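You operate a simulated robot arm through the tools that you are given. There is no shell and no other tool.

The job below is to be done with a simulated robot arm. You get a single attempt, and the scene is never put back.

JOB
Trip-test slow station two's breaker, then sort it by its time.
Fine: 7 to 9 seconds goes in PASS, any other in REWORK. Press off, unclamp, and lift it only when no heat strip is red.

It is judged by the outcome, as a careful person would: the job done as asked, and still so three seconds after it is handed in. It fails if anything else is knocked over, pushed out of place, dropped, spilled or broken.

ROBOT AND FRAMES
A 6-joint arm with a two-finger gripper, fixed in place. Base frame: the origin is on the floor under the middle of its stand, x ahead of it, y to its left, z up. Lengths are in m, angles in degrees, forces in N, time in s.
It reaches about 1.572 m from its shoulder. Its first joint turns from -166.0 to 166.0 degrees. Payload 2.45 kg.
Tool frame: the origin (TCP) lies between the finger pads and is the grasp point; the fingertips stand 0.02 m ahead of it; z points along the fingers, y is the line along which they close. The gripper opens to 0.14 m; its body begins 0.168 m behind the TCP.
Orientation is that of the tool frame in the base frame, as a unit quaternion [x, y, z, w]. With the fingers straight down and closing along the base's y, the tool's x points along the base's -x, its y along +y and its z along -z.

CONTROLS
- The arm moves only by the tool send_rows. Its argument "motion" is a list of rows, each a list of 2 entries, a list of its own where there are three numbers: the shift along the base's x, y, z in cm, then the turn, a rotation vector about the base's x, y, z in degrees. In form: [[[dx, dy, dz], [rx, ry, rz]], ...]. A call has 1 to 20 rows; each row shifts and turns the commanded pose from where the row before left it. "claw" is the finger opening in cm, from 0 to 14, set as the call begins (left out, the last holds). Rows are played at 5 a second. More than 0.05 m and 8.6 degrees between two rows, or a gripper value outside its range, and nothing of the call is played. A pose out of reach is approached as far as the arm can. The call stops where the force on the tool passes 40 N (or 10 N more than at its start, if that is more) or the arm is blocked; 0.2 s more then pass. Each finger travels about 0.045 m/s and halts on what it meets, pressing with about 33 N; the grip force reading is that of the motor and also rises with nothing between the fingers. The clock runs only during rows and for 0.2 s after the last one: add rows that do not move to give the fingers time. It gives the time, the measured TCP pose, the force on the tool (base axes), the opening and the grip force at its end, in the units of the frame above (readings bear some noise), with the torque about the TCP (base axes, N m) and any sound that the robot's microphone picked up.
- Cameras (640 x 400 px; columns grow to the right, rows downward): "scene" is fixed at [0.3944, -0.6302, 1.8594]; the picture's right is [0.78, -0.62, 0.00], its down [-0.39, -0.49, -0.78] and it looks along [0.49, 0.61, -0.62] (base axes); focal length 262 px, centre (320, 200). "wrist" rides on the gripper at [0.078, 0.011, -0.209] in the tool frame; the picture's right is [-0.14, 0.99, 0.00], its down [-0.92, -0.13, -0.37] and it looks along [-0.37, -0.05, 0.93] (tool axes); focal length 280 px, centre (320, 200). There is no depth. A picture from a camera that has moved, and an enlarged one, comes with that camera's place and axes in the base frame and with its lens. The place of the scene camera against the robot may be out by one fixed shift of up to 0.025 m in any direction.
- capture(camera): a new picture of that camera. It takes no simulated time.
- close_up(camera, box): a new picture of the part [left, top, right, bottom] of that camera's present view, enlarged. It takes no simulated time.
- hand_in(): hands the job in; it is judged then, once.

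Nothing tells you positions but the pictures and the camera data. Unless the task says otherwise, let go and move clear before handing in.

The tools are called after ">>>" as a command line: name --argument value ..., lists and objects as JSON in quotes. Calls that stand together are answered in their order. send_rows: Moves the arm, as the interface text tells. Its arguments: {"type":"object","properties":{"motion":{"type":"array","items":{"type":"array"}},"claw":{"type":"number"}},"required":["motion"]} The other tools are called the same way: capture (camera) takes a picture; close_up (camera, box) takes an enlarged picture of a part of a camera's view; hand_in () hands the job in.

At the start:

```text
time_s: 0.0
tcp_pos: [0.5502, 0.1299, 1.5091]
ee_rot: [0.0, 1.0, 0.0, 0.0]
ft_force: [-0.2, 0.8, 0.4]
moment: [0.0, -0.01, 0.0]
grip_width: 0.1401
gripper_force: 0.0
```

scene: 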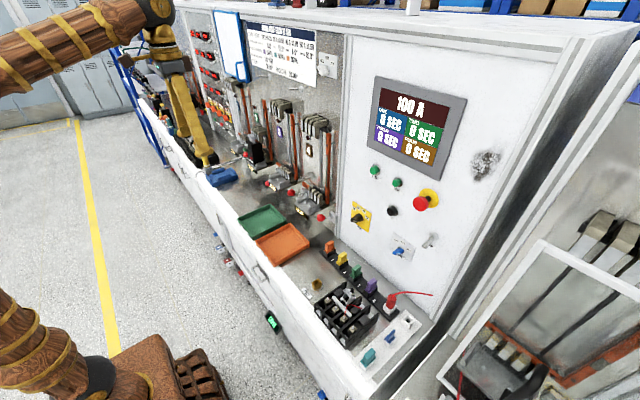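
wrist: 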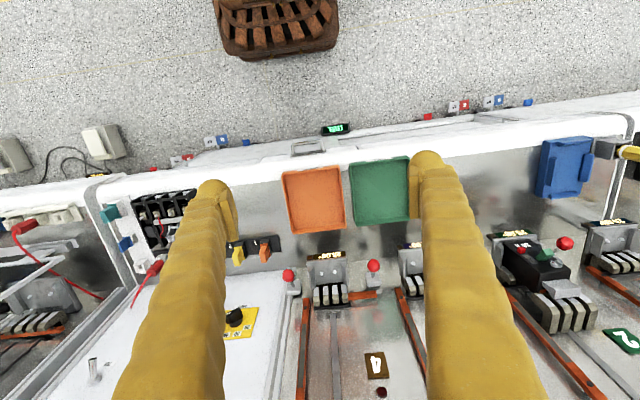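

I see a test bench with several stations, a display panel with four timer tiles, and a green and an orange tray. I'll look closer at everything before moving.

>>> close_up --camera "scene" --box '[220, 10, 350, 91]'

>>> close_up --camera "scene" --box '[340, 70, 480, 158]'

>>> close_up --camera "scene" --box '[330, 150, 470, 265]'

>>> close_up --camera "scene" --box '[200, 80, 360, 240]'

>>> close_up --camera "scene" --box '[180, 10, 260, 130]'

>>> close_up --camera "scene" --box '[230, 190, 450, 400]'

>>> close_up --camera "wrist" --box '[280, 230, 460, 400]'

>>> close_up --camera "wrist" --box '[440, 200, 640, 400]'

```text
4.92 times, centred on (285, 50) of scene
camera zoom: at [0.3944, -0.6302, 1.8594], right [0.78, -0.62, 0.0], down [-0.39, -0.49, -0.78], along [0.49, 0.61, -0.62], focal length 1292 px, centre (492, 936)
```

zoom: 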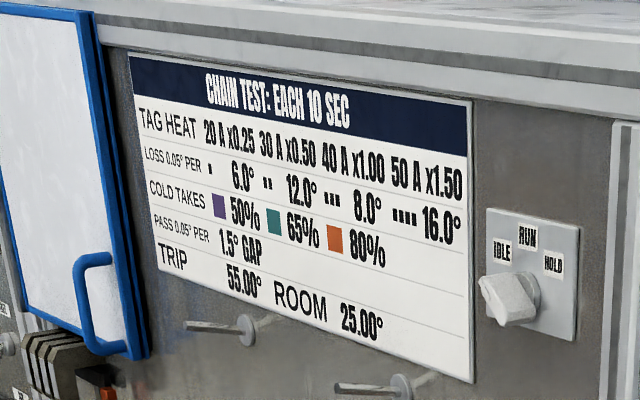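

```text
4.55 times, centred on (410, 114) of scene
camera zoom: at [0.3944, -0.6302, 1.8594], right [0.78, -0.62, 0.0], down [-0.39, -0.49, -0.78], along [0.49, 0.61, -0.62], focal length 1193 px, centre (-89, 591)
```

zoom: 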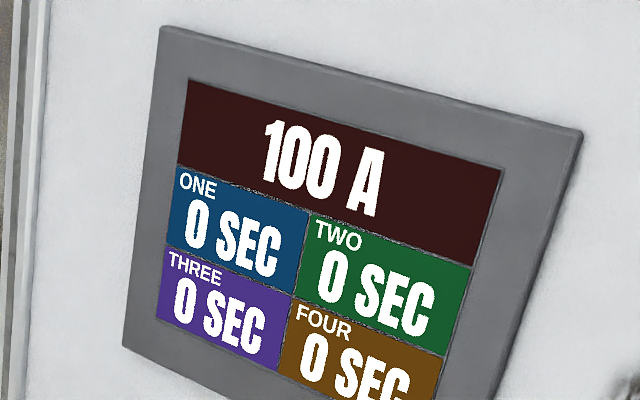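

```text
3.48 times, centred on (400, 208) of scene
camera zoom: at [0.3944, -0.6302, 1.8594], right [0.78, -0.62, 0.0], down [-0.39, -0.49, -0.78], along [0.49, 0.61, -0.62], focal length 913 px, centre (42, 174)
```

zoom: 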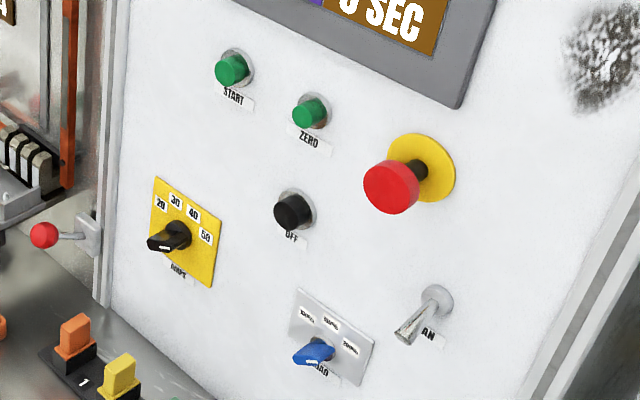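

```text
2.50 times, centred on (280, 160) of scene
camera zoom: at [0.3944, -0.6302, 1.8594], right [0.78, -0.62, 0.0], down [-0.39, -0.49, -0.78], along [0.49, 0.61, -0.62], focal length 656 px, centre (420, 300)
```

zoom: 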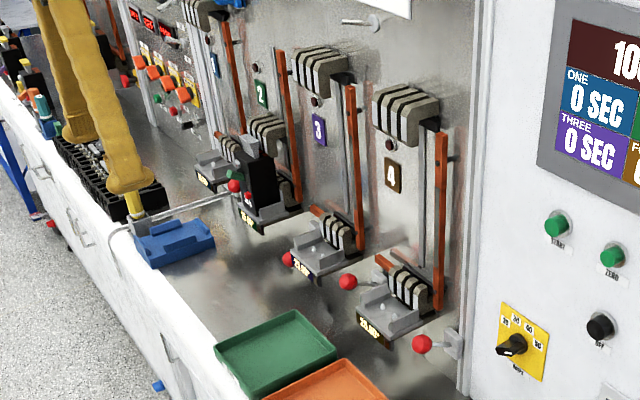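

```text
3.33 times, centred on (220, 70) of scene
camera zoom: at [0.3944, -0.6302, 1.8594], right [0.78, -0.62, 0.0], down [-0.39, -0.49, -0.78], along [0.49, 0.61, -0.62], focal length 875 px, centre (653, 633)
```

zoom: 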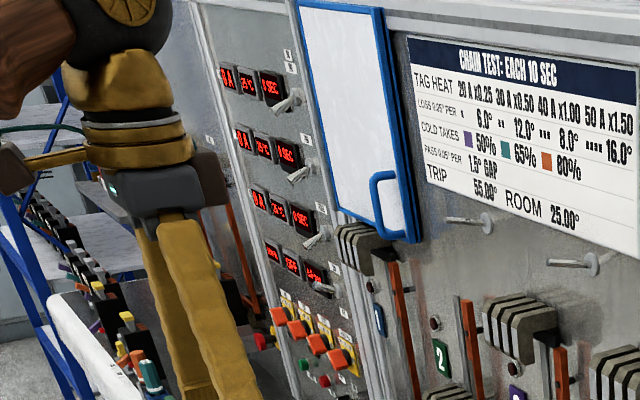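

```text
1.90 times, centred on (340, 295) of scene
camera zoom: at [0.3944, -0.6302, 1.8594], right [0.78, -0.62, 0.0], down [-0.39, -0.49, -0.78], along [0.49, 0.61, -0.62], focal length 500 px, centre (282, 19)
```

zoom: 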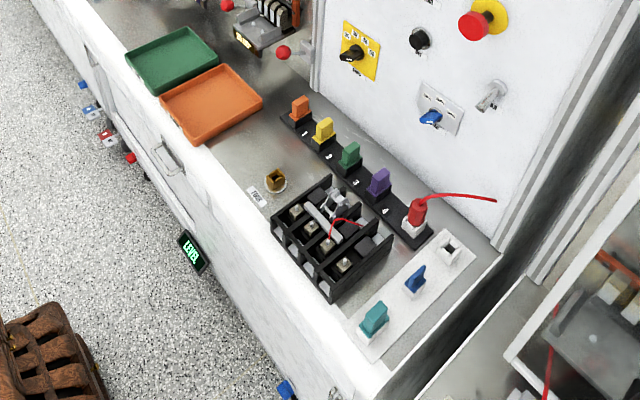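

```text
2.35 times, centred on (370, 315) of wrist
camera zoom: at [0.4734, 0.1416, 1.7192], right [0.14, 0.99, 0.0], down [0.92, -0.13, 0.37], along [0.37, -0.05, -0.93], focal length 660 px, centre (202, -71)
```

zoom: 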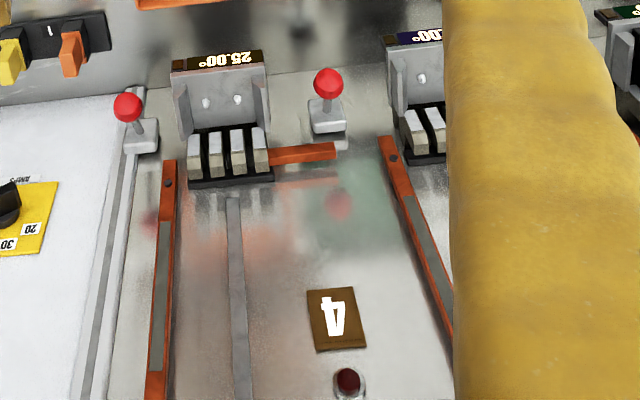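

```text
2.00 times, centred on (540, 300) of wrist
camera zoom: at [0.4734, 0.1416, 1.7192], right [0.14, 0.99, 0.0], down [0.92, -0.13, 0.37], along [0.37, -0.05, -0.93], focal length 561 px, centre (-120, 0)
```

zoom: 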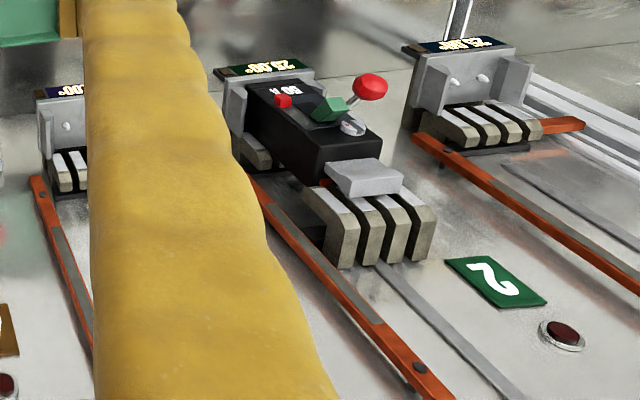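

The bench carries numbered stations, a main panel with AMPS and LOAD knobs, and another panel further left. I'll keep studying the labels before any motion.

>>> close_up --camera "scene" --box '[100, 30, 240, 180]'

>>> close_up --camera "scene" --box '[185, 15, 235, 65]'

>>> close_up --camera "scene" --box '[190, 65, 240, 135]'

>>> close_up --camera "scene" --box '[380, 225, 450, 265]'

>>> close_up --camera "scene" --box '[340, 195, 380, 235]'

>>> close_up --camera "scene" --box '[225, 130, 345, 230]'

>>> close_up --camera "wrist" --box '[400, 80, 640, 240]'

>>> close_up --camera "wrist" --box '[0, 120, 240, 300]'

>>> close_up --camera "scene" --box '[440, 200, 640, 400]'

```text
2.67 times, centred on (170, 105) of scene
camera zoom: at [0.3944, -0.6302, 1.8594], right [0.78, -0.62, 0.0], down [-0.39, -0.49, -0.78], along [0.49, 0.61, -0.62], focal length 700 px, centre (720, 453)
```

zoom: 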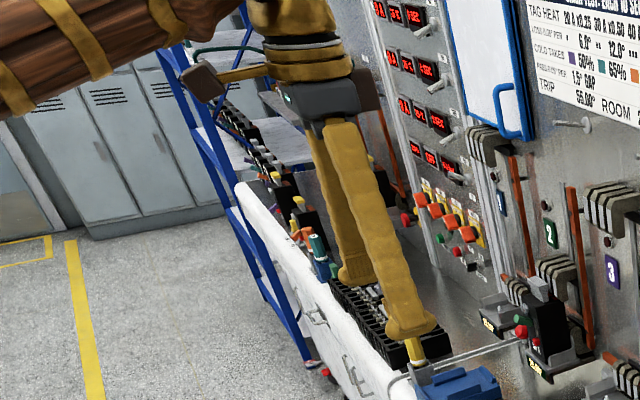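

```text
8.00 times, centred on (210, 40) of scene
camera zoom: at [0.3944, -0.6302, 1.8594], right [0.78, -0.62, 0.0], down [-0.39, -0.49, -0.78], along [0.49, 0.61, -0.62], focal length 2100 px, centre (1200, 1480)
```

zoom: 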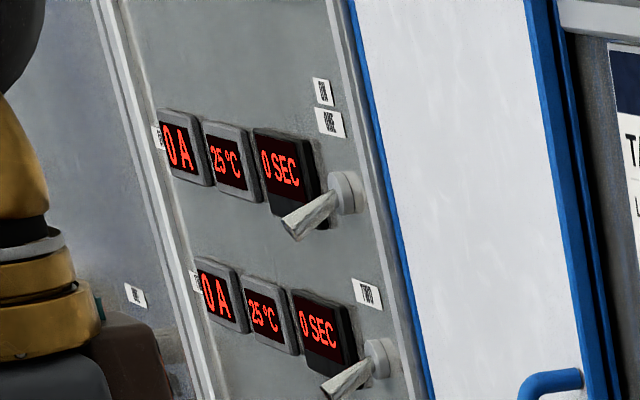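

```text
5.71 times, centred on (215, 100) of scene
camera zoom: at [0.3944, -0.6302, 1.8594], right [0.78, -0.62, 0.0], down [-0.39, -0.49, -0.78], along [0.49, 0.61, -0.62], focal length 1500 px, centre (920, 771)
```

zoom: 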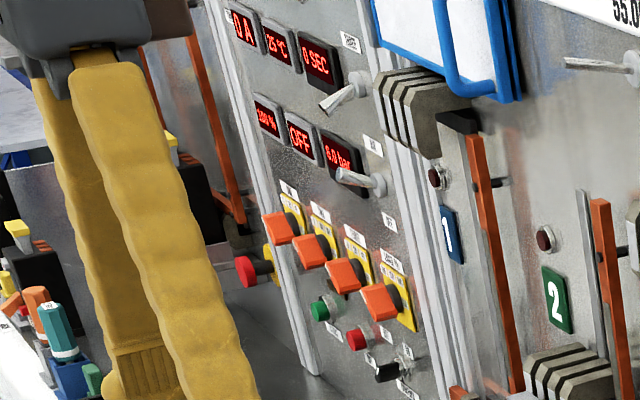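

```text
9.14 times, centred on (415, 245) of scene
camera zoom: at [0.3944, -0.6302, 1.8594], right [0.78, -0.62, 0.0], down [-0.39, -0.49, -0.78], along [0.49, 0.61, -0.62], focal length 2400 px, centre (-549, -211)
```

zoom: 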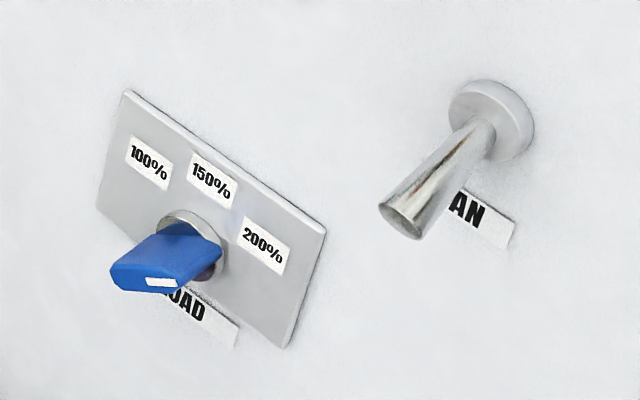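

```text
10.00 times, centred on (360, 215) of scene
camera zoom: at [0.3944, -0.6302, 1.8594], right [0.78, -0.62, 0.0], down [-0.39, -0.49, -0.78], along [0.49, 0.61, -0.62], focal length 2625 px, centre (-80, 50)
```

zoom: 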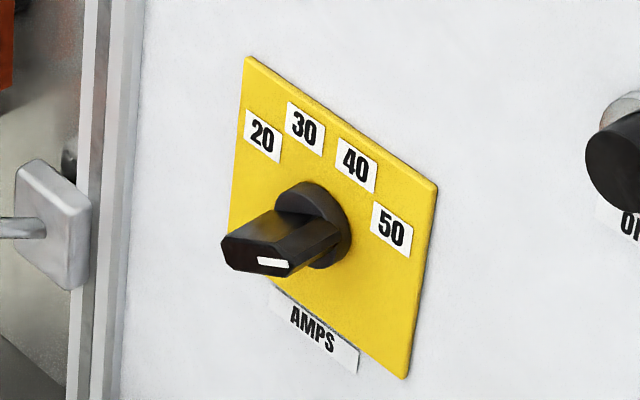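

```text
4.00 times, centred on (285, 180) of scene
camera zoom: at [0.3944, -0.6302, 1.8594], right [0.78, -0.62, 0.0], down [-0.39, -0.49, -0.78], along [0.49, 0.61, -0.62], focal length 1050 px, centre (460, 280)
```

zoom: 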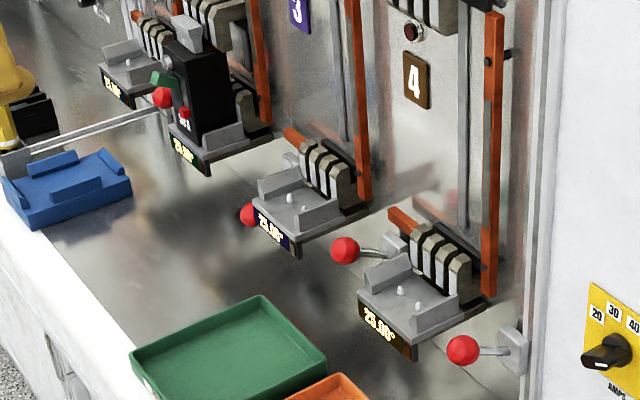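

```text
2.50 times, centred on (520, 160) of wrist
camera zoom: at [0.4734, 0.1416, 1.7192], right [0.14, 0.99, 0.0], down [0.92, -0.13, 0.37], along [0.37, -0.05, -0.93], focal length 701 px, centre (-180, 300)
```

zoom: 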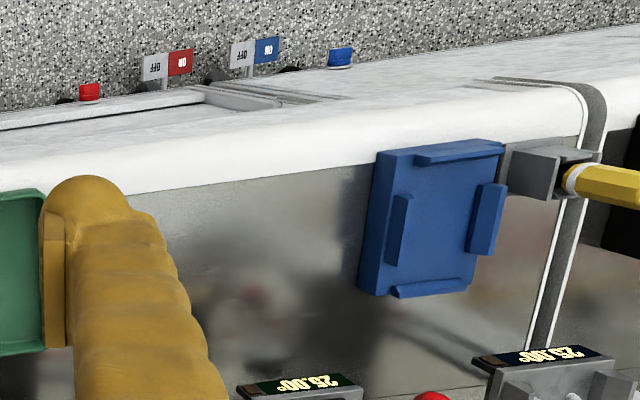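

```text
2.22 times, centred on (120, 210) of wrist
camera zoom: at [0.4734, 0.1416, 1.7192], right [0.14, 0.99, 0.0], down [0.92, -0.13, 0.37], along [0.37, -0.05, -0.93], focal length 623 px, centre (764, 178)
```

zoom: 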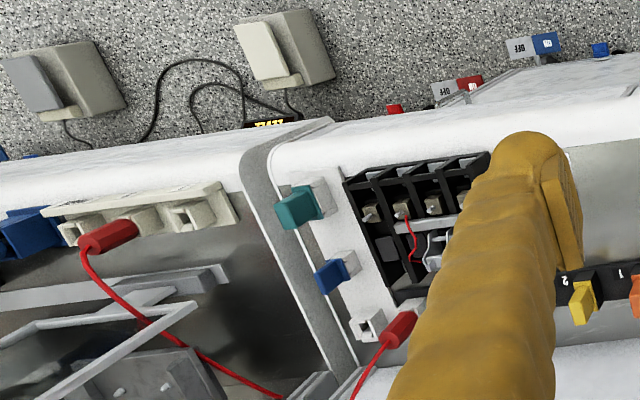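

```text
2.00 times, centred on (540, 300) of scene
camera zoom: at [0.3944, -0.6302, 1.8594], right [0.78, -0.62, 0.0], down [-0.39, -0.49, -0.78], along [0.49, 0.61, -0.62], focal length 525 px, centre (-120, 0)
```

zoom: 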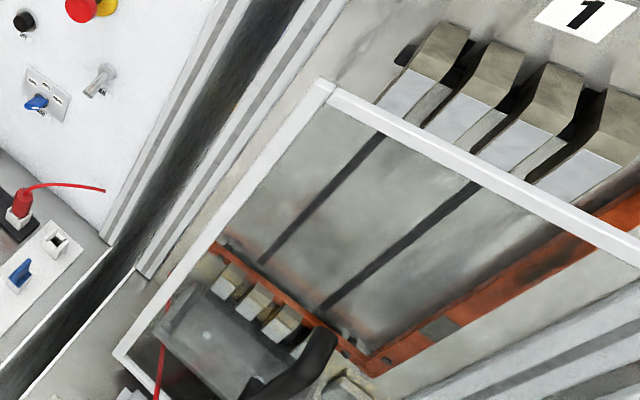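

I see stations 1–4 in this bay with one breaker in station 2, but no label saying "slow" yet. I'll tilt the gripper forward in free space so the wrist camera faces the panels.

>>> send_rows --motion '[[[0, 0, 0], [0, -8, 0]], [[0, 0, 0], [0, -8, 0]], [[0, 0, 0], [0, -8, 0]], [[0, 0, 0], [0, -8, 0]], [[0, 0, 0], [0, -8, 0]]]'

>>> capture --camera "wrist"

>>> capture --camera "scene"

```text
time_s: 1.2
tcp_pos: [0.5513, 0.1293, 1.5093]
ee_rot: [0.0, 0.939, 0.0, 0.343]
ft_force: [1.0, -0.3, 0.5]
moment: [-0.03, 0.03, -0.03]
grip_width: 0.1399
gripper_force: 0.0
```

```text
taken
camera wrist: at [0.3571, 0.1414, 1.6194], right [0.1, 0.99, 0.09], down [0.47, -0.13, 0.88], along [0.88, -0.05, -0.48], focal length 280 px, centre (320, 200)
```

wrist: 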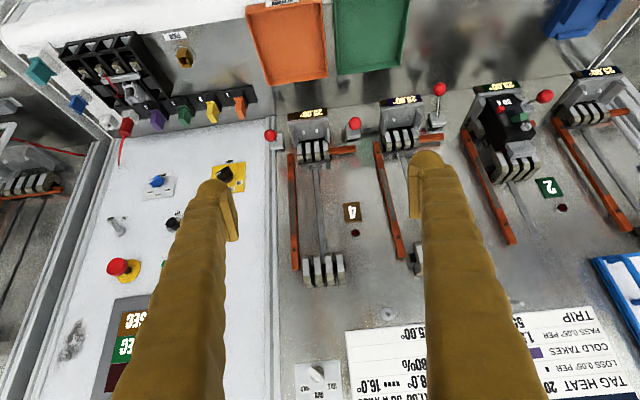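

```text
taken
```

scene: 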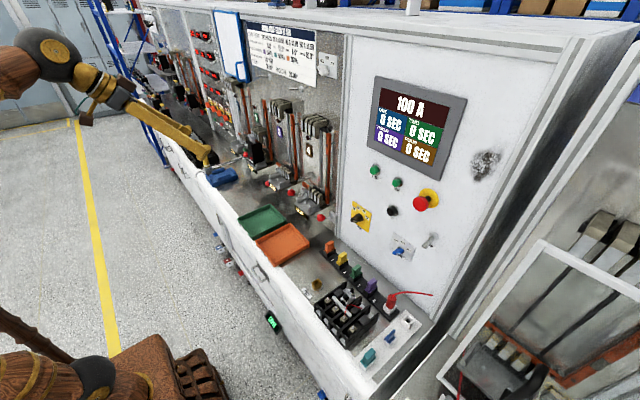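

Now the stations and the tray labels are in view. I'll zoom into them for detail.

>>> close_up --camera "wrist" --box '[220, 0, 440, 140]'

>>> close_up --camera "wrist" --box '[430, 60, 640, 260]'

>>> close_up --camera "wrist" --box '[250, 80, 450, 300]'

>>> close_up --camera "wrist" --box '[80, 90, 300, 300]'

>>> close_up --camera "scene" --box '[150, 0, 280, 140]'

>>> close_up --camera "scene" --box '[185, 20, 245, 70]'

>>> close_up --camera "scene" --box '[190, 80, 240, 150]'

```text
2.86 times, centred on (330, 70) of wrist
camera zoom: at [0.3571, 0.1414, 1.6194], right [0.1, 0.99, 0.09], down [0.47, -0.13, 0.88], along [0.88, -0.05, -0.48], focal length 801 px, centre (291, 571)
```

zoom: 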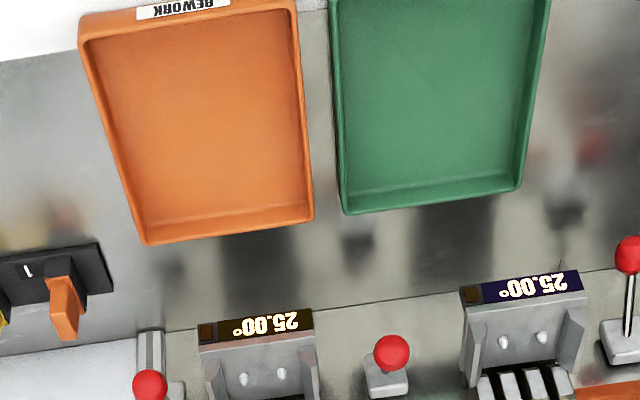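

```text
2.00 times, centred on (535, 160) of wrist
camera zoom: at [0.3571, 0.1414, 1.6194], right [0.1, 0.99, 0.09], down [0.47, -0.13, 0.88], along [0.88, -0.05, -0.48], focal length 561 px, centre (-110, 280)
```

zoom: 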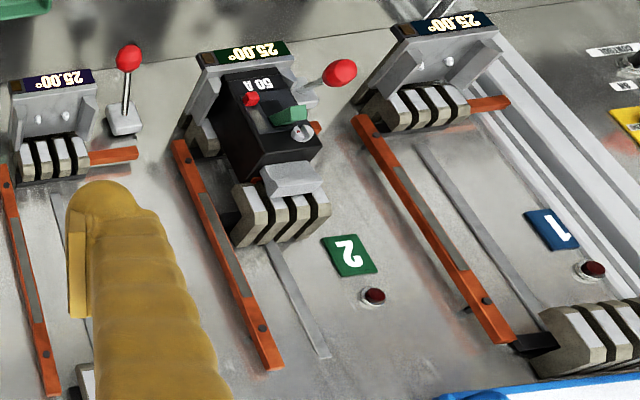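

```text
1.82 times, centred on (350, 190) of wrist
camera zoom: at [0.3571, 0.1414, 1.6194], right [0.1, 0.99, 0.09], down [0.47, -0.13, 0.88], along [0.88, -0.05, -0.48], focal length 510 px, centre (266, 218)
```

zoom: 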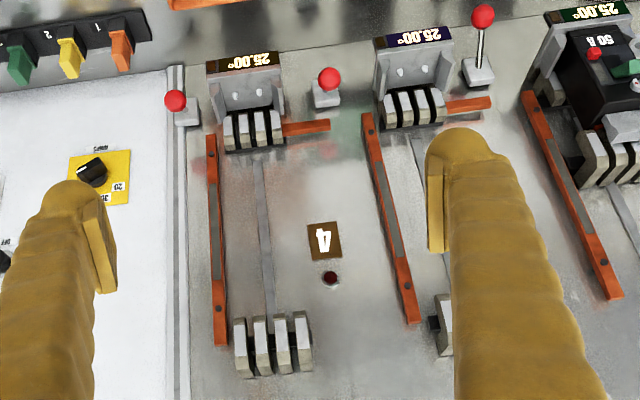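

```text
1.90 times, centred on (190, 195) of wrist
camera zoom: at [0.3571, 0.1414, 1.6194], right [0.1, 0.99, 0.09], down [0.47, -0.13, 0.88], along [0.88, -0.05, -0.48], focal length 534 px, centre (568, 210)
```

zoom: 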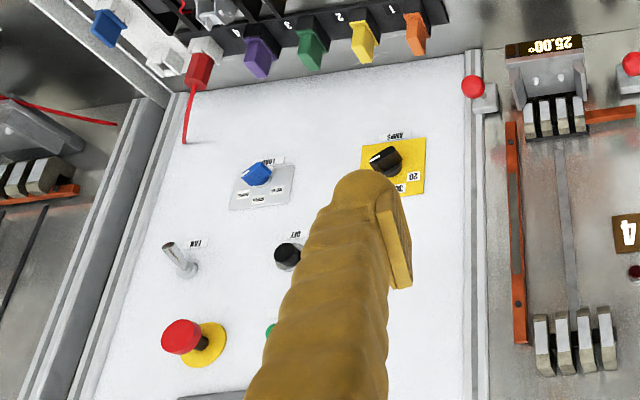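

```text
2.86 times, centred on (215, 70) of scene
camera zoom: at [0.3944, -0.6302, 1.8594], right [0.78, -0.62, 0.0], down [-0.39, -0.49, -0.78], along [0.49, 0.61, -0.62], focal length 750 px, centre (620, 571)
```

zoom: 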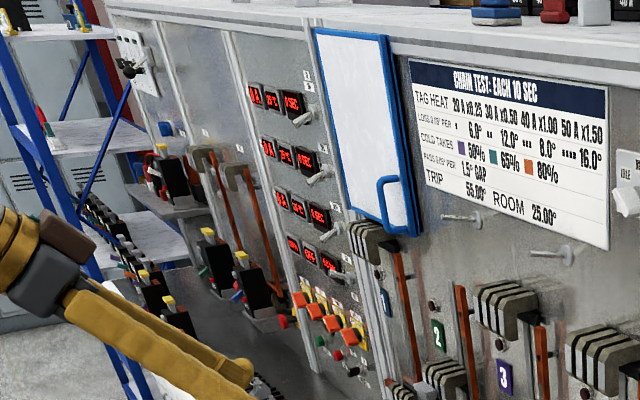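

```text
8.00 times, centred on (215, 45) of scene
camera zoom: at [0.3944, -0.6302, 1.8594], right [0.78, -0.62, 0.0], down [-0.39, -0.49, -0.78], along [0.49, 0.61, -0.62], focal length 2100 px, centre (1160, 1440)
```

zoom: 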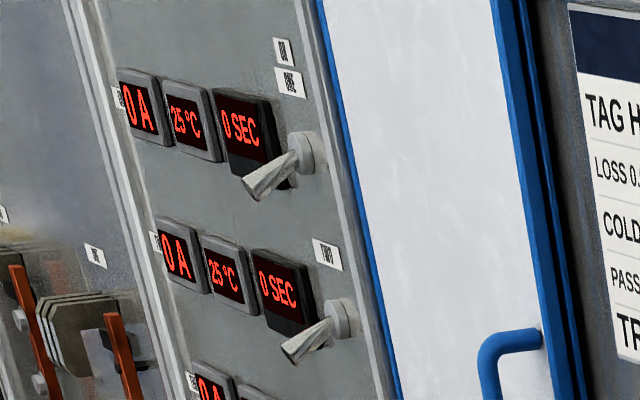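

```text
5.71 times, centred on (215, 115) of scene
camera zoom: at [0.3944, -0.6302, 1.8594], right [0.78, -0.62, 0.0], down [-0.39, -0.49, -0.78], along [0.49, 0.61, -0.62], focal length 1500 px, centre (920, 686)
```

zoom: 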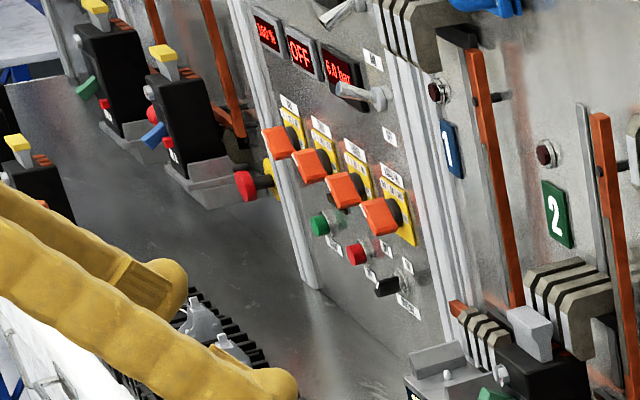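

The REWORK tray is orange. There's a second panel further left (small red displays), with its own stations, so I'll move the wrist camera over to read which set is the "slow" one.

>>> send_rows --motion '[[[0, 4.5, 0], [0, -3, 0]], [[0, 4.5, 0], [0, -3, 0]], [[0, 4.5, 0], [0, -3, 0]], [[0, 4.5, 0], [0, -3, 0]], [[0, 4.5, 0], [0, -3, 0]], [[0, 4.5, 0], [0, 0, 6]], [[0, 4.5, 0], [0, 0, 6]], [[0, 4.5, 0], [0, 0, 6]], [[0, 4.5, 0], [0, 0, 6]]]'

>>> capture --camera "wrist"

>>> capture --camera "scene"

```text
time_s: 3.2
tcp_pos: [0.5488, 0.5383, 1.5077]
ee_rot: [-0.185, 0.867, 0.097, 0.452]
ft_force: [-1.0, 0.1, 0.0]
moment: [-0.02, -0.01, 0.01]
grip_width: 0.1397
gripper_force: 0.0
```

```text
taken
camera wrist: at [0.3493, 0.4609, 1.564], right [-0.33, 0.94, 0.11], down [0.26, -0.03, 0.97], along [0.91, 0.35, -0.23], focal length 280 px, centre (320, 200)
```

wrist: 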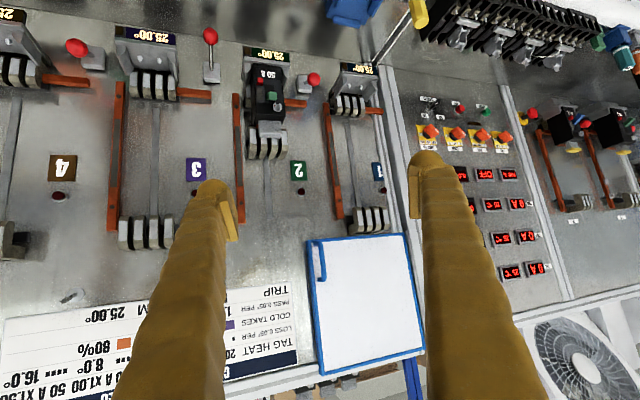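

```text
taken
```

scene: 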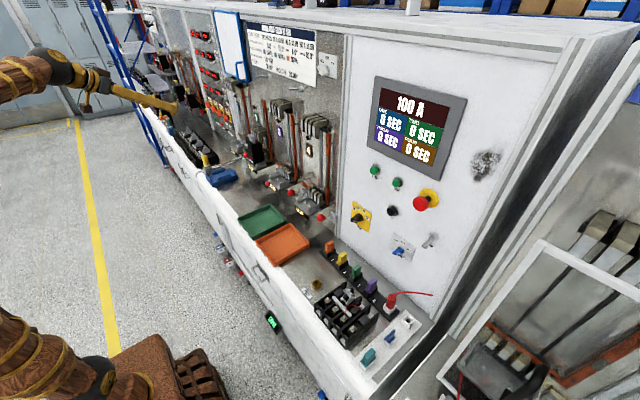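

>>> close_up --camera "wrist" --box '[390, 60, 550, 160]'

>>> close_up --camera "wrist" --box '[440, 150, 580, 290]'

>>> close_up --camera "wrist" --box '[510, 60, 640, 240]'

>>> close_up --camera "wrist" --box '[220, 40, 400, 240]'

>>> close_up --camera "wrist" --box '[400, 0, 640, 120]'

>>> close_up --camera "scene" --box '[130, 0, 230, 160]'

```text
4.00 times, centred on (470, 110) of wrist
camera zoom: at [0.3493, 0.4609, 1.564], right [-0.33, 0.94, 0.11], down [0.26, -0.03, 0.97], along [0.91, 0.35, -0.23], focal length 1122 px, centre (-280, 560)
```

zoom: 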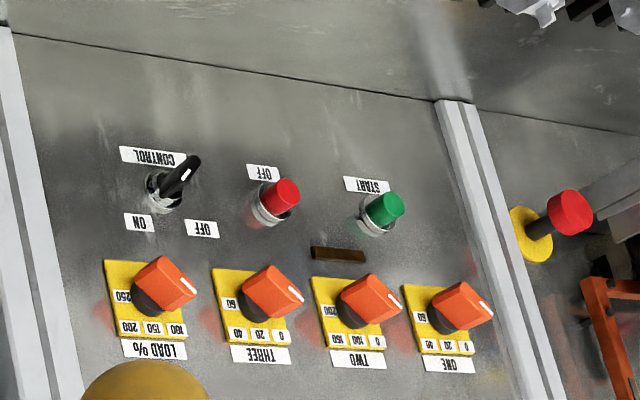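

```text
2.86 times, centred on (510, 220) of wrist
camera zoom: at [0.3493, 0.4609, 1.564], right [-0.33, 0.94, 0.11], down [0.26, -0.03, 0.97], along [0.91, 0.35, -0.23], focal length 801 px, centre (-223, 143)
```

zoom: 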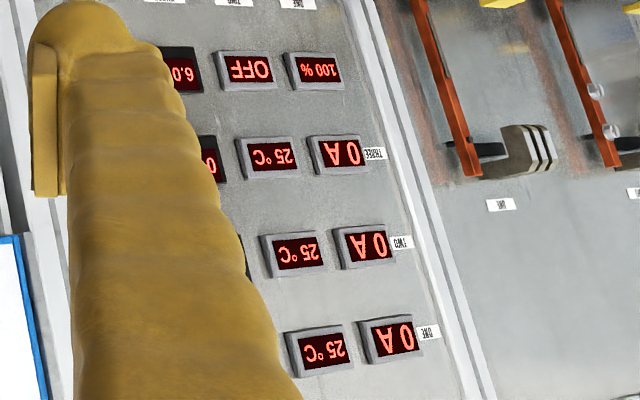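

```text
2.22 times, centred on (575, 150) of wrist
camera zoom: at [0.3493, 0.4609, 1.564], right [-0.33, 0.94, 0.11], down [0.26, -0.03, 0.97], along [0.91, 0.35, -0.23], focal length 623 px, centre (-247, 311)
```

zoom: 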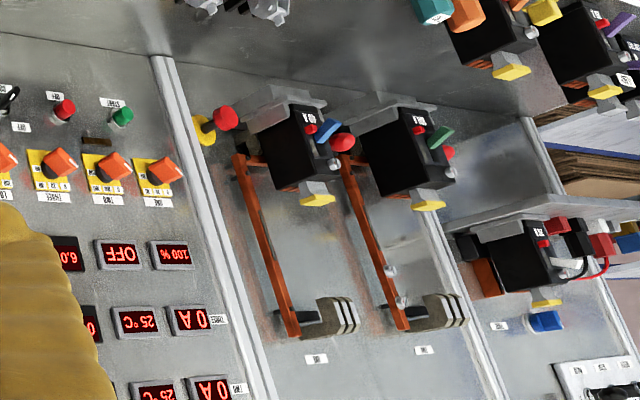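

```text
2.00 times, centred on (310, 140) of wrist
camera zoom: at [0.3493, 0.4609, 1.564], right [-0.33, 0.94, 0.11], down [0.26, -0.03, 0.97], along [0.91, 0.35, -0.23], focal length 561 px, centre (340, 320)
```

zoom: 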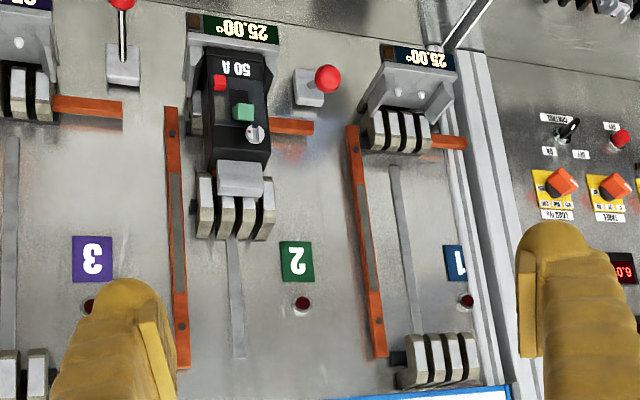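

```text
2.67 times, centred on (520, 60) of wrist
camera zoom: at [0.3493, 0.4609, 1.564], right [-0.33, 0.94, 0.11], down [0.26, -0.03, 0.97], along [0.91, 0.35, -0.23], focal length 748 px, centre (-213, 573)
```

zoom: 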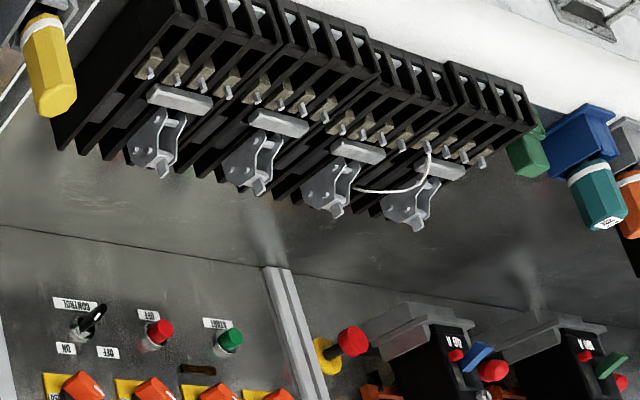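

```text
2.50 times, centred on (180, 80) of scene
camera zoom: at [0.3944, -0.6302, 1.8594], right [0.78, -0.62, 0.0], down [-0.39, -0.49, -0.78], along [0.49, 0.61, -0.62], focal length 656 px, centre (670, 500)
```

zoom: 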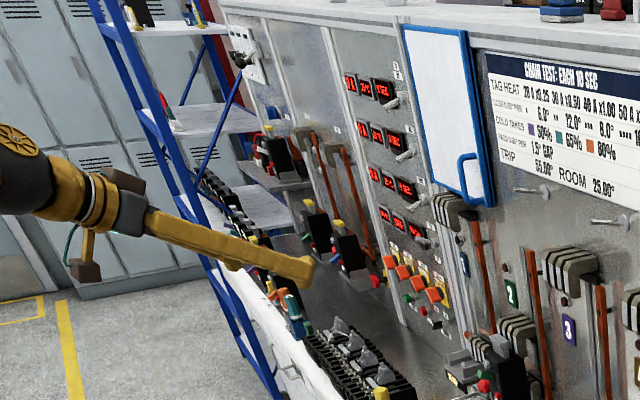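

The left bay has stations ONE/TWO/THREE with breakers and its own panel. I need to read those small labels.

>>> close_up --camera "wrist" --box '[550, 170, 640, 230]'

>>> close_up --camera "wrist" --box '[440, 160, 560, 290]'

>>> close_up --camera "scene" --box '[195, 20, 225, 40]'

>>> close_up --camera "scene" --box '[195, 40, 235, 70]'

>>> close_up --camera "scene" --box '[195, 65, 235, 100]'

>>> close_up --camera "scene" --box '[150, 10, 200, 110]'

>>> close_up --camera "wrist" --box '[560, 80, 640, 150]'

```text
6.67 times, centred on (595, 200) of wrist
camera zoom: at [0.3493, 0.4609, 1.564], right [-0.33, 0.94, 0.11], down [0.26, -0.03, 0.97], along [0.91, 0.35, -0.23], focal length 1869 px, centre (-1513, 200)
```

zoom: 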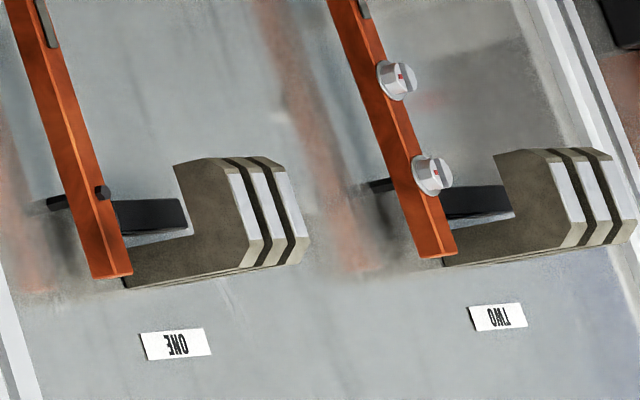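

```text
3.08 times, centred on (500, 225) of wrist
camera zoom: at [0.3493, 0.4609, 1.564], right [-0.33, 0.94, 0.11], down [0.26, -0.03, 0.97], along [0.91, 0.35, -0.23], focal length 863 px, centre (-234, 123)
```

zoom: 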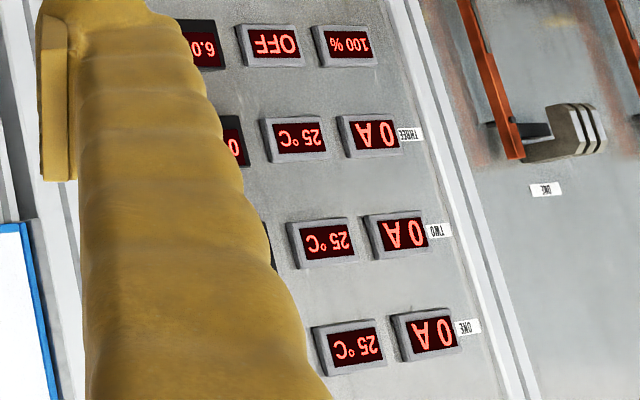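

```text
16.00 times, centred on (210, 30) of scene
camera zoom: at [0.3944, -0.6302, 1.8594], right [0.78, -0.62, 0.0], down [-0.39, -0.49, -0.78], along [0.49, 0.61, -0.62], focal length 4200 px, centre (2080, 2920)
```

zoom: 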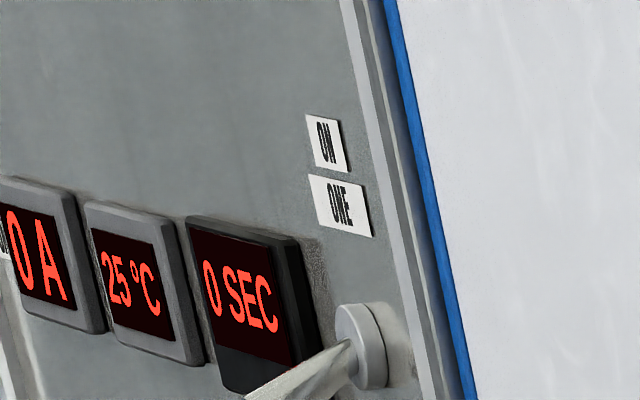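

```text
13.33 times, centred on (215, 55) of scene
camera zoom: at [0.3944, -0.6302, 1.8594], right [0.78, -0.62, 0.0], down [-0.39, -0.49, -0.78], along [0.49, 0.61, -0.62], focal length 3500 px, centre (1720, 2133)
```

zoom: 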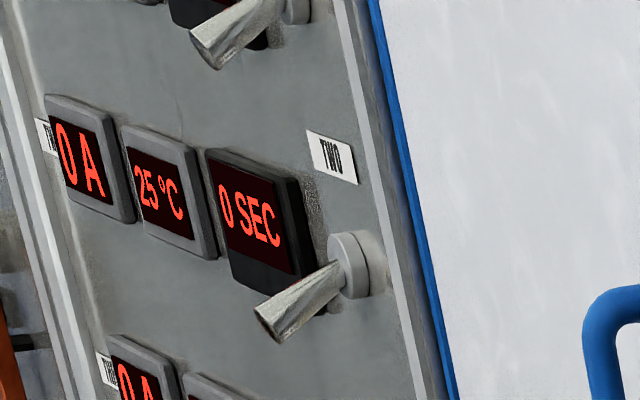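

```text
11.43 times, centred on (215, 82) of scene
camera zoom: at [0.3944, -0.6302, 1.8594], right [0.78, -0.62, 0.0], down [-0.39, -0.49, -0.78], along [0.49, 0.61, -0.62], focal length 3000 px, centre (1520, 1543)
```

zoom: 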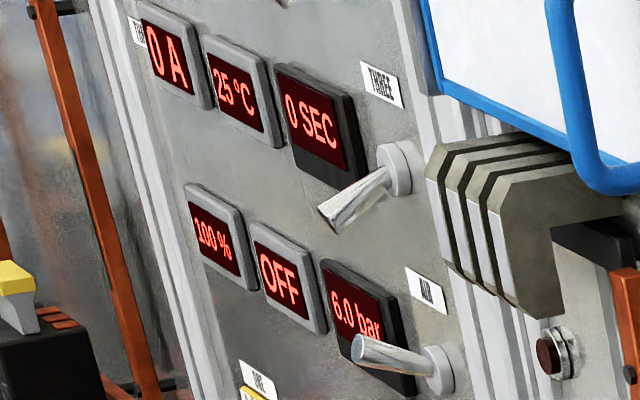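

```text
4.00 times, centred on (175, 60) of scene
camera zoom: at [0.3944, -0.6302, 1.8594], right [0.78, -0.62, 0.0], down [-0.39, -0.49, -0.78], along [0.49, 0.61, -0.62], focal length 1050 px, centre (900, 760)
```

zoom: 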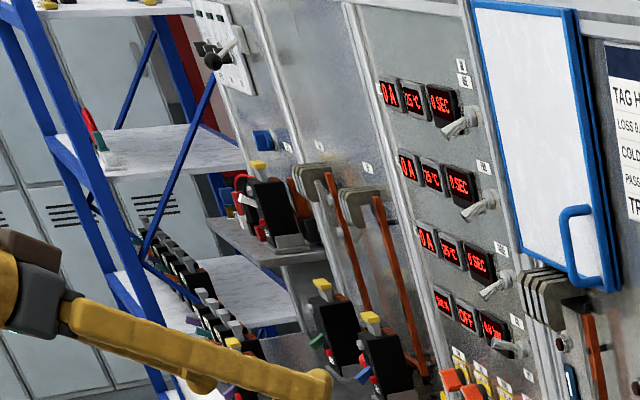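

```text
5.71 times, centred on (600, 115) of wrist
camera zoom: at [0.3493, 0.4609, 1.564], right [-0.33, 0.94, 0.11], down [0.26, -0.03, 0.97], along [0.91, 0.35, -0.23], focal length 1602 px, centre (-1280, 686)
```

zoom: 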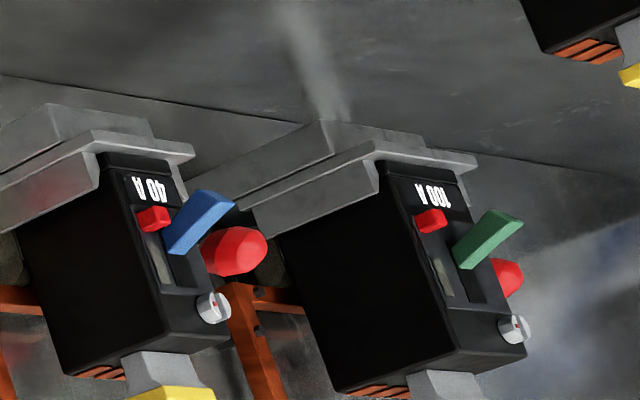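

The left bay is numbered in words and the right bay in digits; neither says "slow" so far. I'll look along the right side and the upper edges for bay names.

>>> send_rows --motion '[[[0, -4.5, 0], [0, 0, -6]], [[0, -4.5, 0], [0, 0, -6]], [[0, -4.5, 0], [0, 0, -6]], [[0, -4.5, 0], [0, 0, -6]], [[0, -4.5, 0], [0, 0, -6]], [[0, -4.5, 0], [0, 0, -6]], [[0, -4.5, 0], [0, 0, -6]], [[0, -4.5, 0], [0, 0, -6]], [[0, -4.5, 0], [0, 0, 0]], [[0, -4.5, 0], [0, 0, 0]], [[0, -4.5, 0], [0, 0, 0]], [[0, -4.5, 0], [0, 0, 0]], [[0, -4.5, 0], [0, 0, 0]], [[0, -4.5, 0], [0, 0, 0]]]'

>>> capture --camera "wrist"

>>> capture --camera "scene"

```text
time_s: 6.2
tcp_pos: [0.5512, -0.0969, 1.5071]
ee_rot: [0.185, 0.868, -0.096, 0.451]
ft_force: [-0.3, -0.1, 0.3]
moment: [0.04, -0.03, 0.0]
grip_width: 0.14
gripper_force: 0.1
```

```text
taken
camera wrist: at [0.3593, 0.0016, 1.5646], right [0.48, 0.87, 0.11], down [0.15, -0.21, 0.97], along [0.87, -0.44, -0.23], focal length 280 px, centre (320, 200)
```

wrist: 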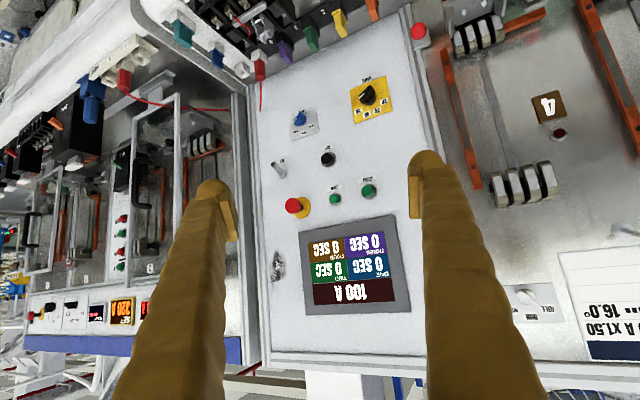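

```text
taken
```

scene: 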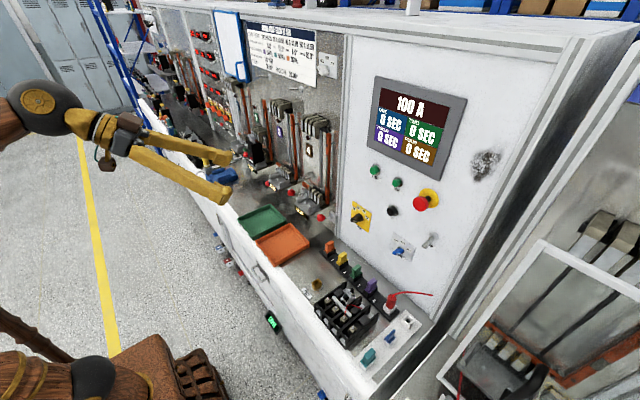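

>>> close_up --camera "wrist" --box '[0, 120, 260, 370]'

>>> close_up --camera "wrist" --box '[250, 60, 420, 220]'

>>> close_up --camera "wrist" --box '[0, 20, 260, 180]'

>>> close_up --camera "wrist" --box '[20, 280, 180, 350]'

>>> close_up --camera "wrist" --box '[340, 60, 410, 130]'

```text
1.60 times, centred on (130, 245) of wrist
camera zoom: at [0.3593, 0.0016, 1.5646], right [0.48, 0.87, 0.11], down [0.15, -0.21, 0.97], along [0.87, -0.44, -0.23], focal length 449 px, centre (624, 128)
```

zoom: 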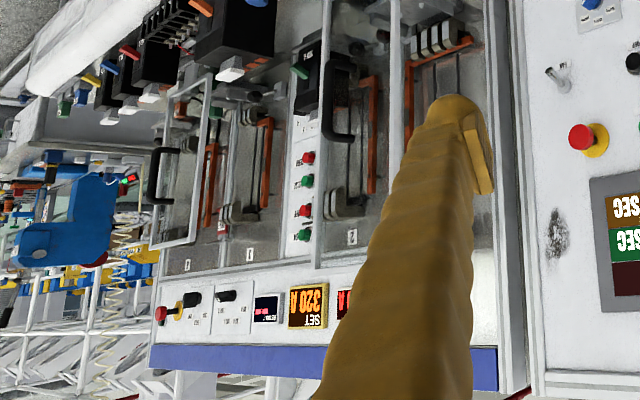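

```text
2.50 times, centred on (335, 140) of wrist
camera zoom: at [0.3593, 0.0016, 1.5646], right [0.48, 0.87, 0.11], down [0.15, -0.21, 0.97], along [0.87, -0.44, -0.23], focal length 701 px, centre (282, 350)
```

zoom: 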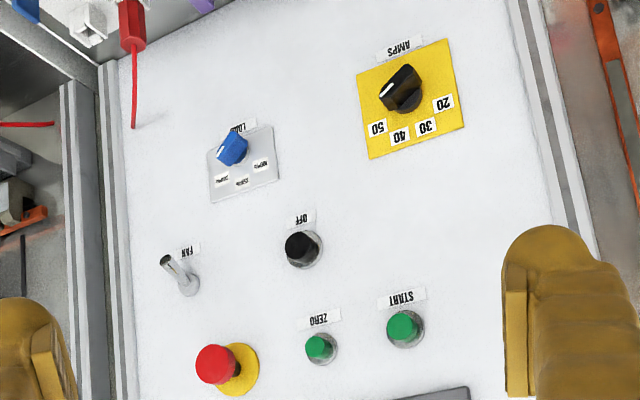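

```text
2.46 times, centred on (130, 100) of wrist
camera zoom: at [0.3593, 0.0016, 1.5646], right [0.48, 0.87, 0.11], down [0.15, -0.21, 0.97], along [0.87, -0.44, -0.23], focal length 690 px, centre (788, 446)
```

zoom: 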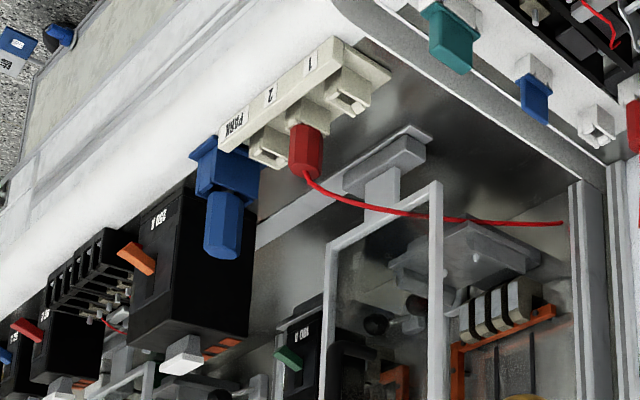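

```text
4.00 times, centred on (100, 315) of wrist
camera zoom: at [0.3593, 0.0016, 1.5646], right [0.48, 0.87, 0.11], down [0.15, -0.21, 0.97], along [0.87, -0.44, -0.23], focal length 1122 px, centre (1200, -260)
```

zoom: 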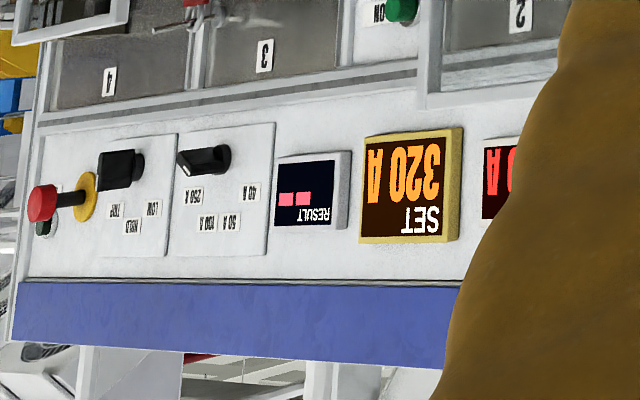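

```text
5.71 times, centred on (375, 95) of wrist
camera zoom: at [0.3593, 0.0016, 1.5646], right [0.48, 0.87, 0.11], down [0.15, -0.21, 0.97], along [0.87, -0.44, -0.23], focal length 1602 px, centre (6, 800)
```

zoom: 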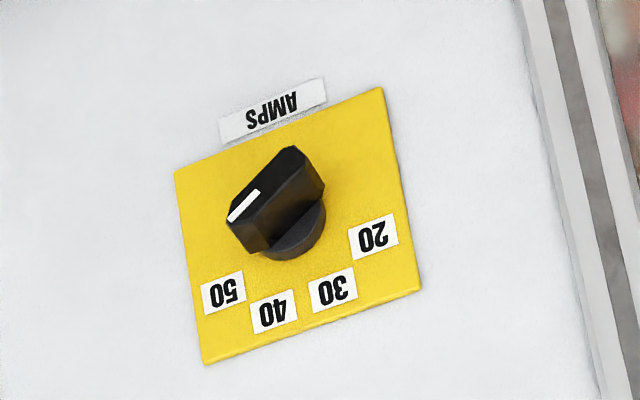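

There's a small green sign on the front of this bay and another one on the right bay. I'll zoom into these, since they may name the bays.

>>> close_up --camera "scene" --box '[255, 305, 295, 340]'

>>> close_up --camera "scene" --box '[200, 220, 330, 400]'

>>> close_up --camera "wrist" --box '[0, 180, 240, 300]'

>>> close_up --camera "scene" --box '[230, 200, 330, 290]'

>>> close_up --camera "scene" --box '[540, 180, 640, 300]'

```text
11.43 times, centred on (275, 322) of scene
camera zoom: at [0.3944, -0.6302, 1.8594], right [0.78, -0.62, 0.0], down [-0.39, -0.49, -0.78], along [0.49, 0.61, -0.62], focal length 3000 px, centre (834, -1200)
```

zoom: 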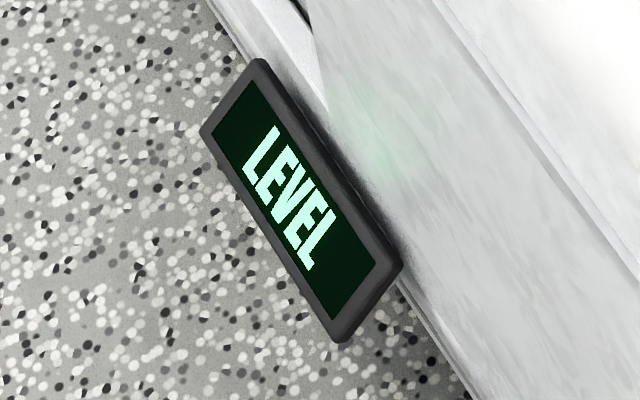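

```text
2.22 times, centred on (265, 310) of scene
camera zoom: at [0.3944, -0.6302, 1.8594], right [0.78, -0.62, 0.0], down [-0.39, -0.49, -0.78], along [0.49, 0.61, -0.62], focal length 583 px, centre (442, -44)
```

zoom: 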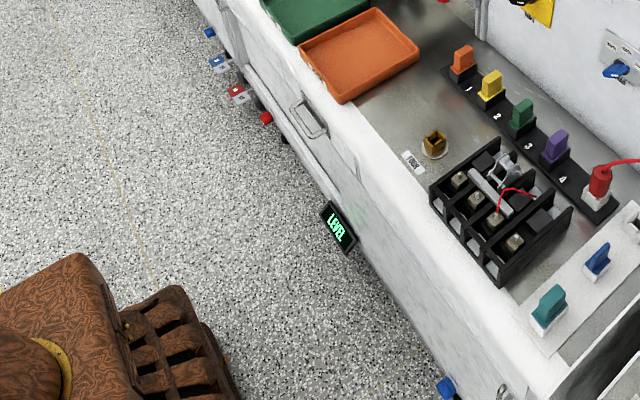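

```text
2.67 times, centred on (120, 240) of wrist
camera zoom: at [0.3593, 0.0016, 1.5646], right [0.48, 0.87, 0.11], down [0.15, -0.21, 0.97], along [0.87, -0.44, -0.23], focal length 748 px, centre (853, 93)
```

zoom: 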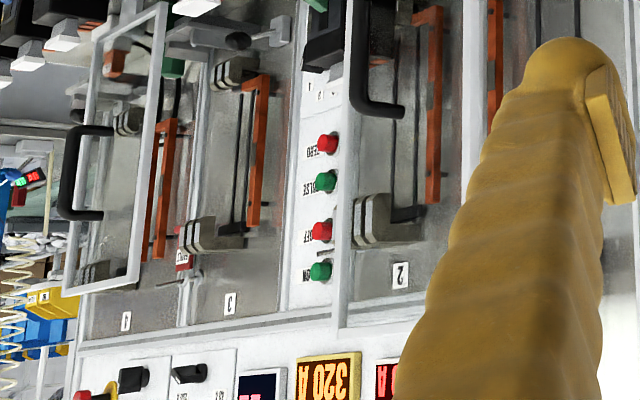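

```text
4.44 times, centred on (280, 245) of scene
camera zoom: at [0.3944, -0.6302, 1.8594], right [0.78, -0.62, 0.0], down [-0.39, -0.49, -0.78], along [0.49, 0.61, -0.62], focal length 1167 px, centre (498, 0)
```

zoom: 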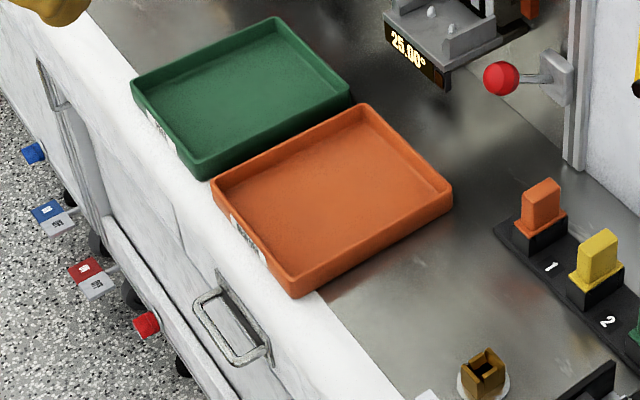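

```text
3.33 times, centred on (590, 240) of scene
camera zoom: at [0.3944, -0.6302, 1.8594], right [0.78, -0.62, 0.0], down [-0.39, -0.49, -0.78], along [0.49, 0.61, -0.62], focal length 875 px, centre (-580, 67)
```

zoom: 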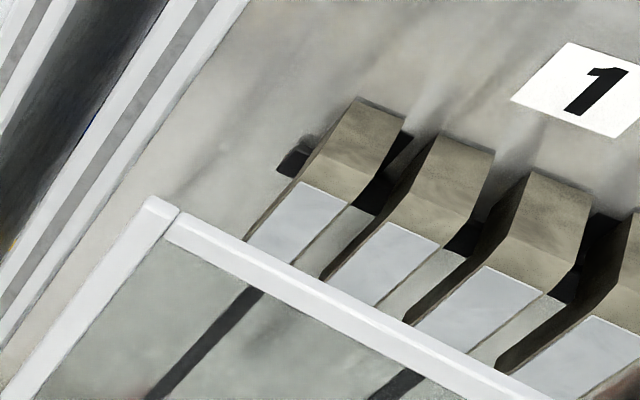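

Nothing says "slow" yet. I'll tilt down toward the right bay's front to read the sign there, and look at the bench front edges.

>>> send_rows --motion '[[[0, -2, 0], [0, 8, 0]], [[0, -2, 0], [0, 8, 0]], [[0, -2, 0], [0, 8, 0]], [[0, -2, 0], [0, 8, 0]], [[0, -2, 0], [0, 8, 0]], [[0, -2, 0], [0, 8, 0]]]'

>>> capture --camera "wrist"

```text
time_s: 7.6
tcp_pos: [0.5515, -0.214, 1.5098]
ee_rot: [0.129, 0.976, -0.162, 0.06]
ft_force: [-0.9, 0.2, 0.9]
moment: [0.0, -0.1, 0.05]
grip_width: 0.1402
gripper_force: 0.1
```

```text
taken
camera wrist: at [0.4642, -0.1151, 1.6921], right [0.4, 0.87, -0.28], down [0.82, -0.21, 0.53], along [0.41, -0.44, -0.8], focal length 280 px, centre (320, 200)
```

wrist: 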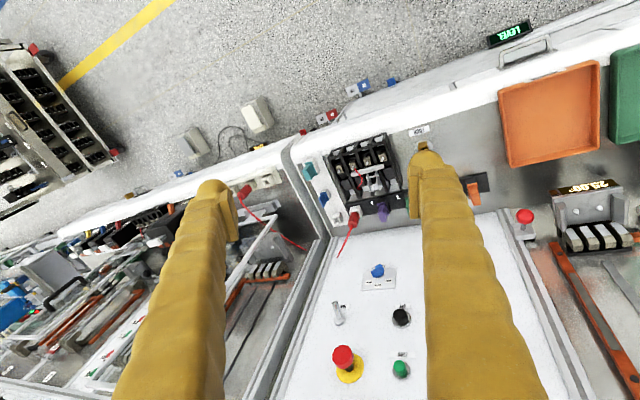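

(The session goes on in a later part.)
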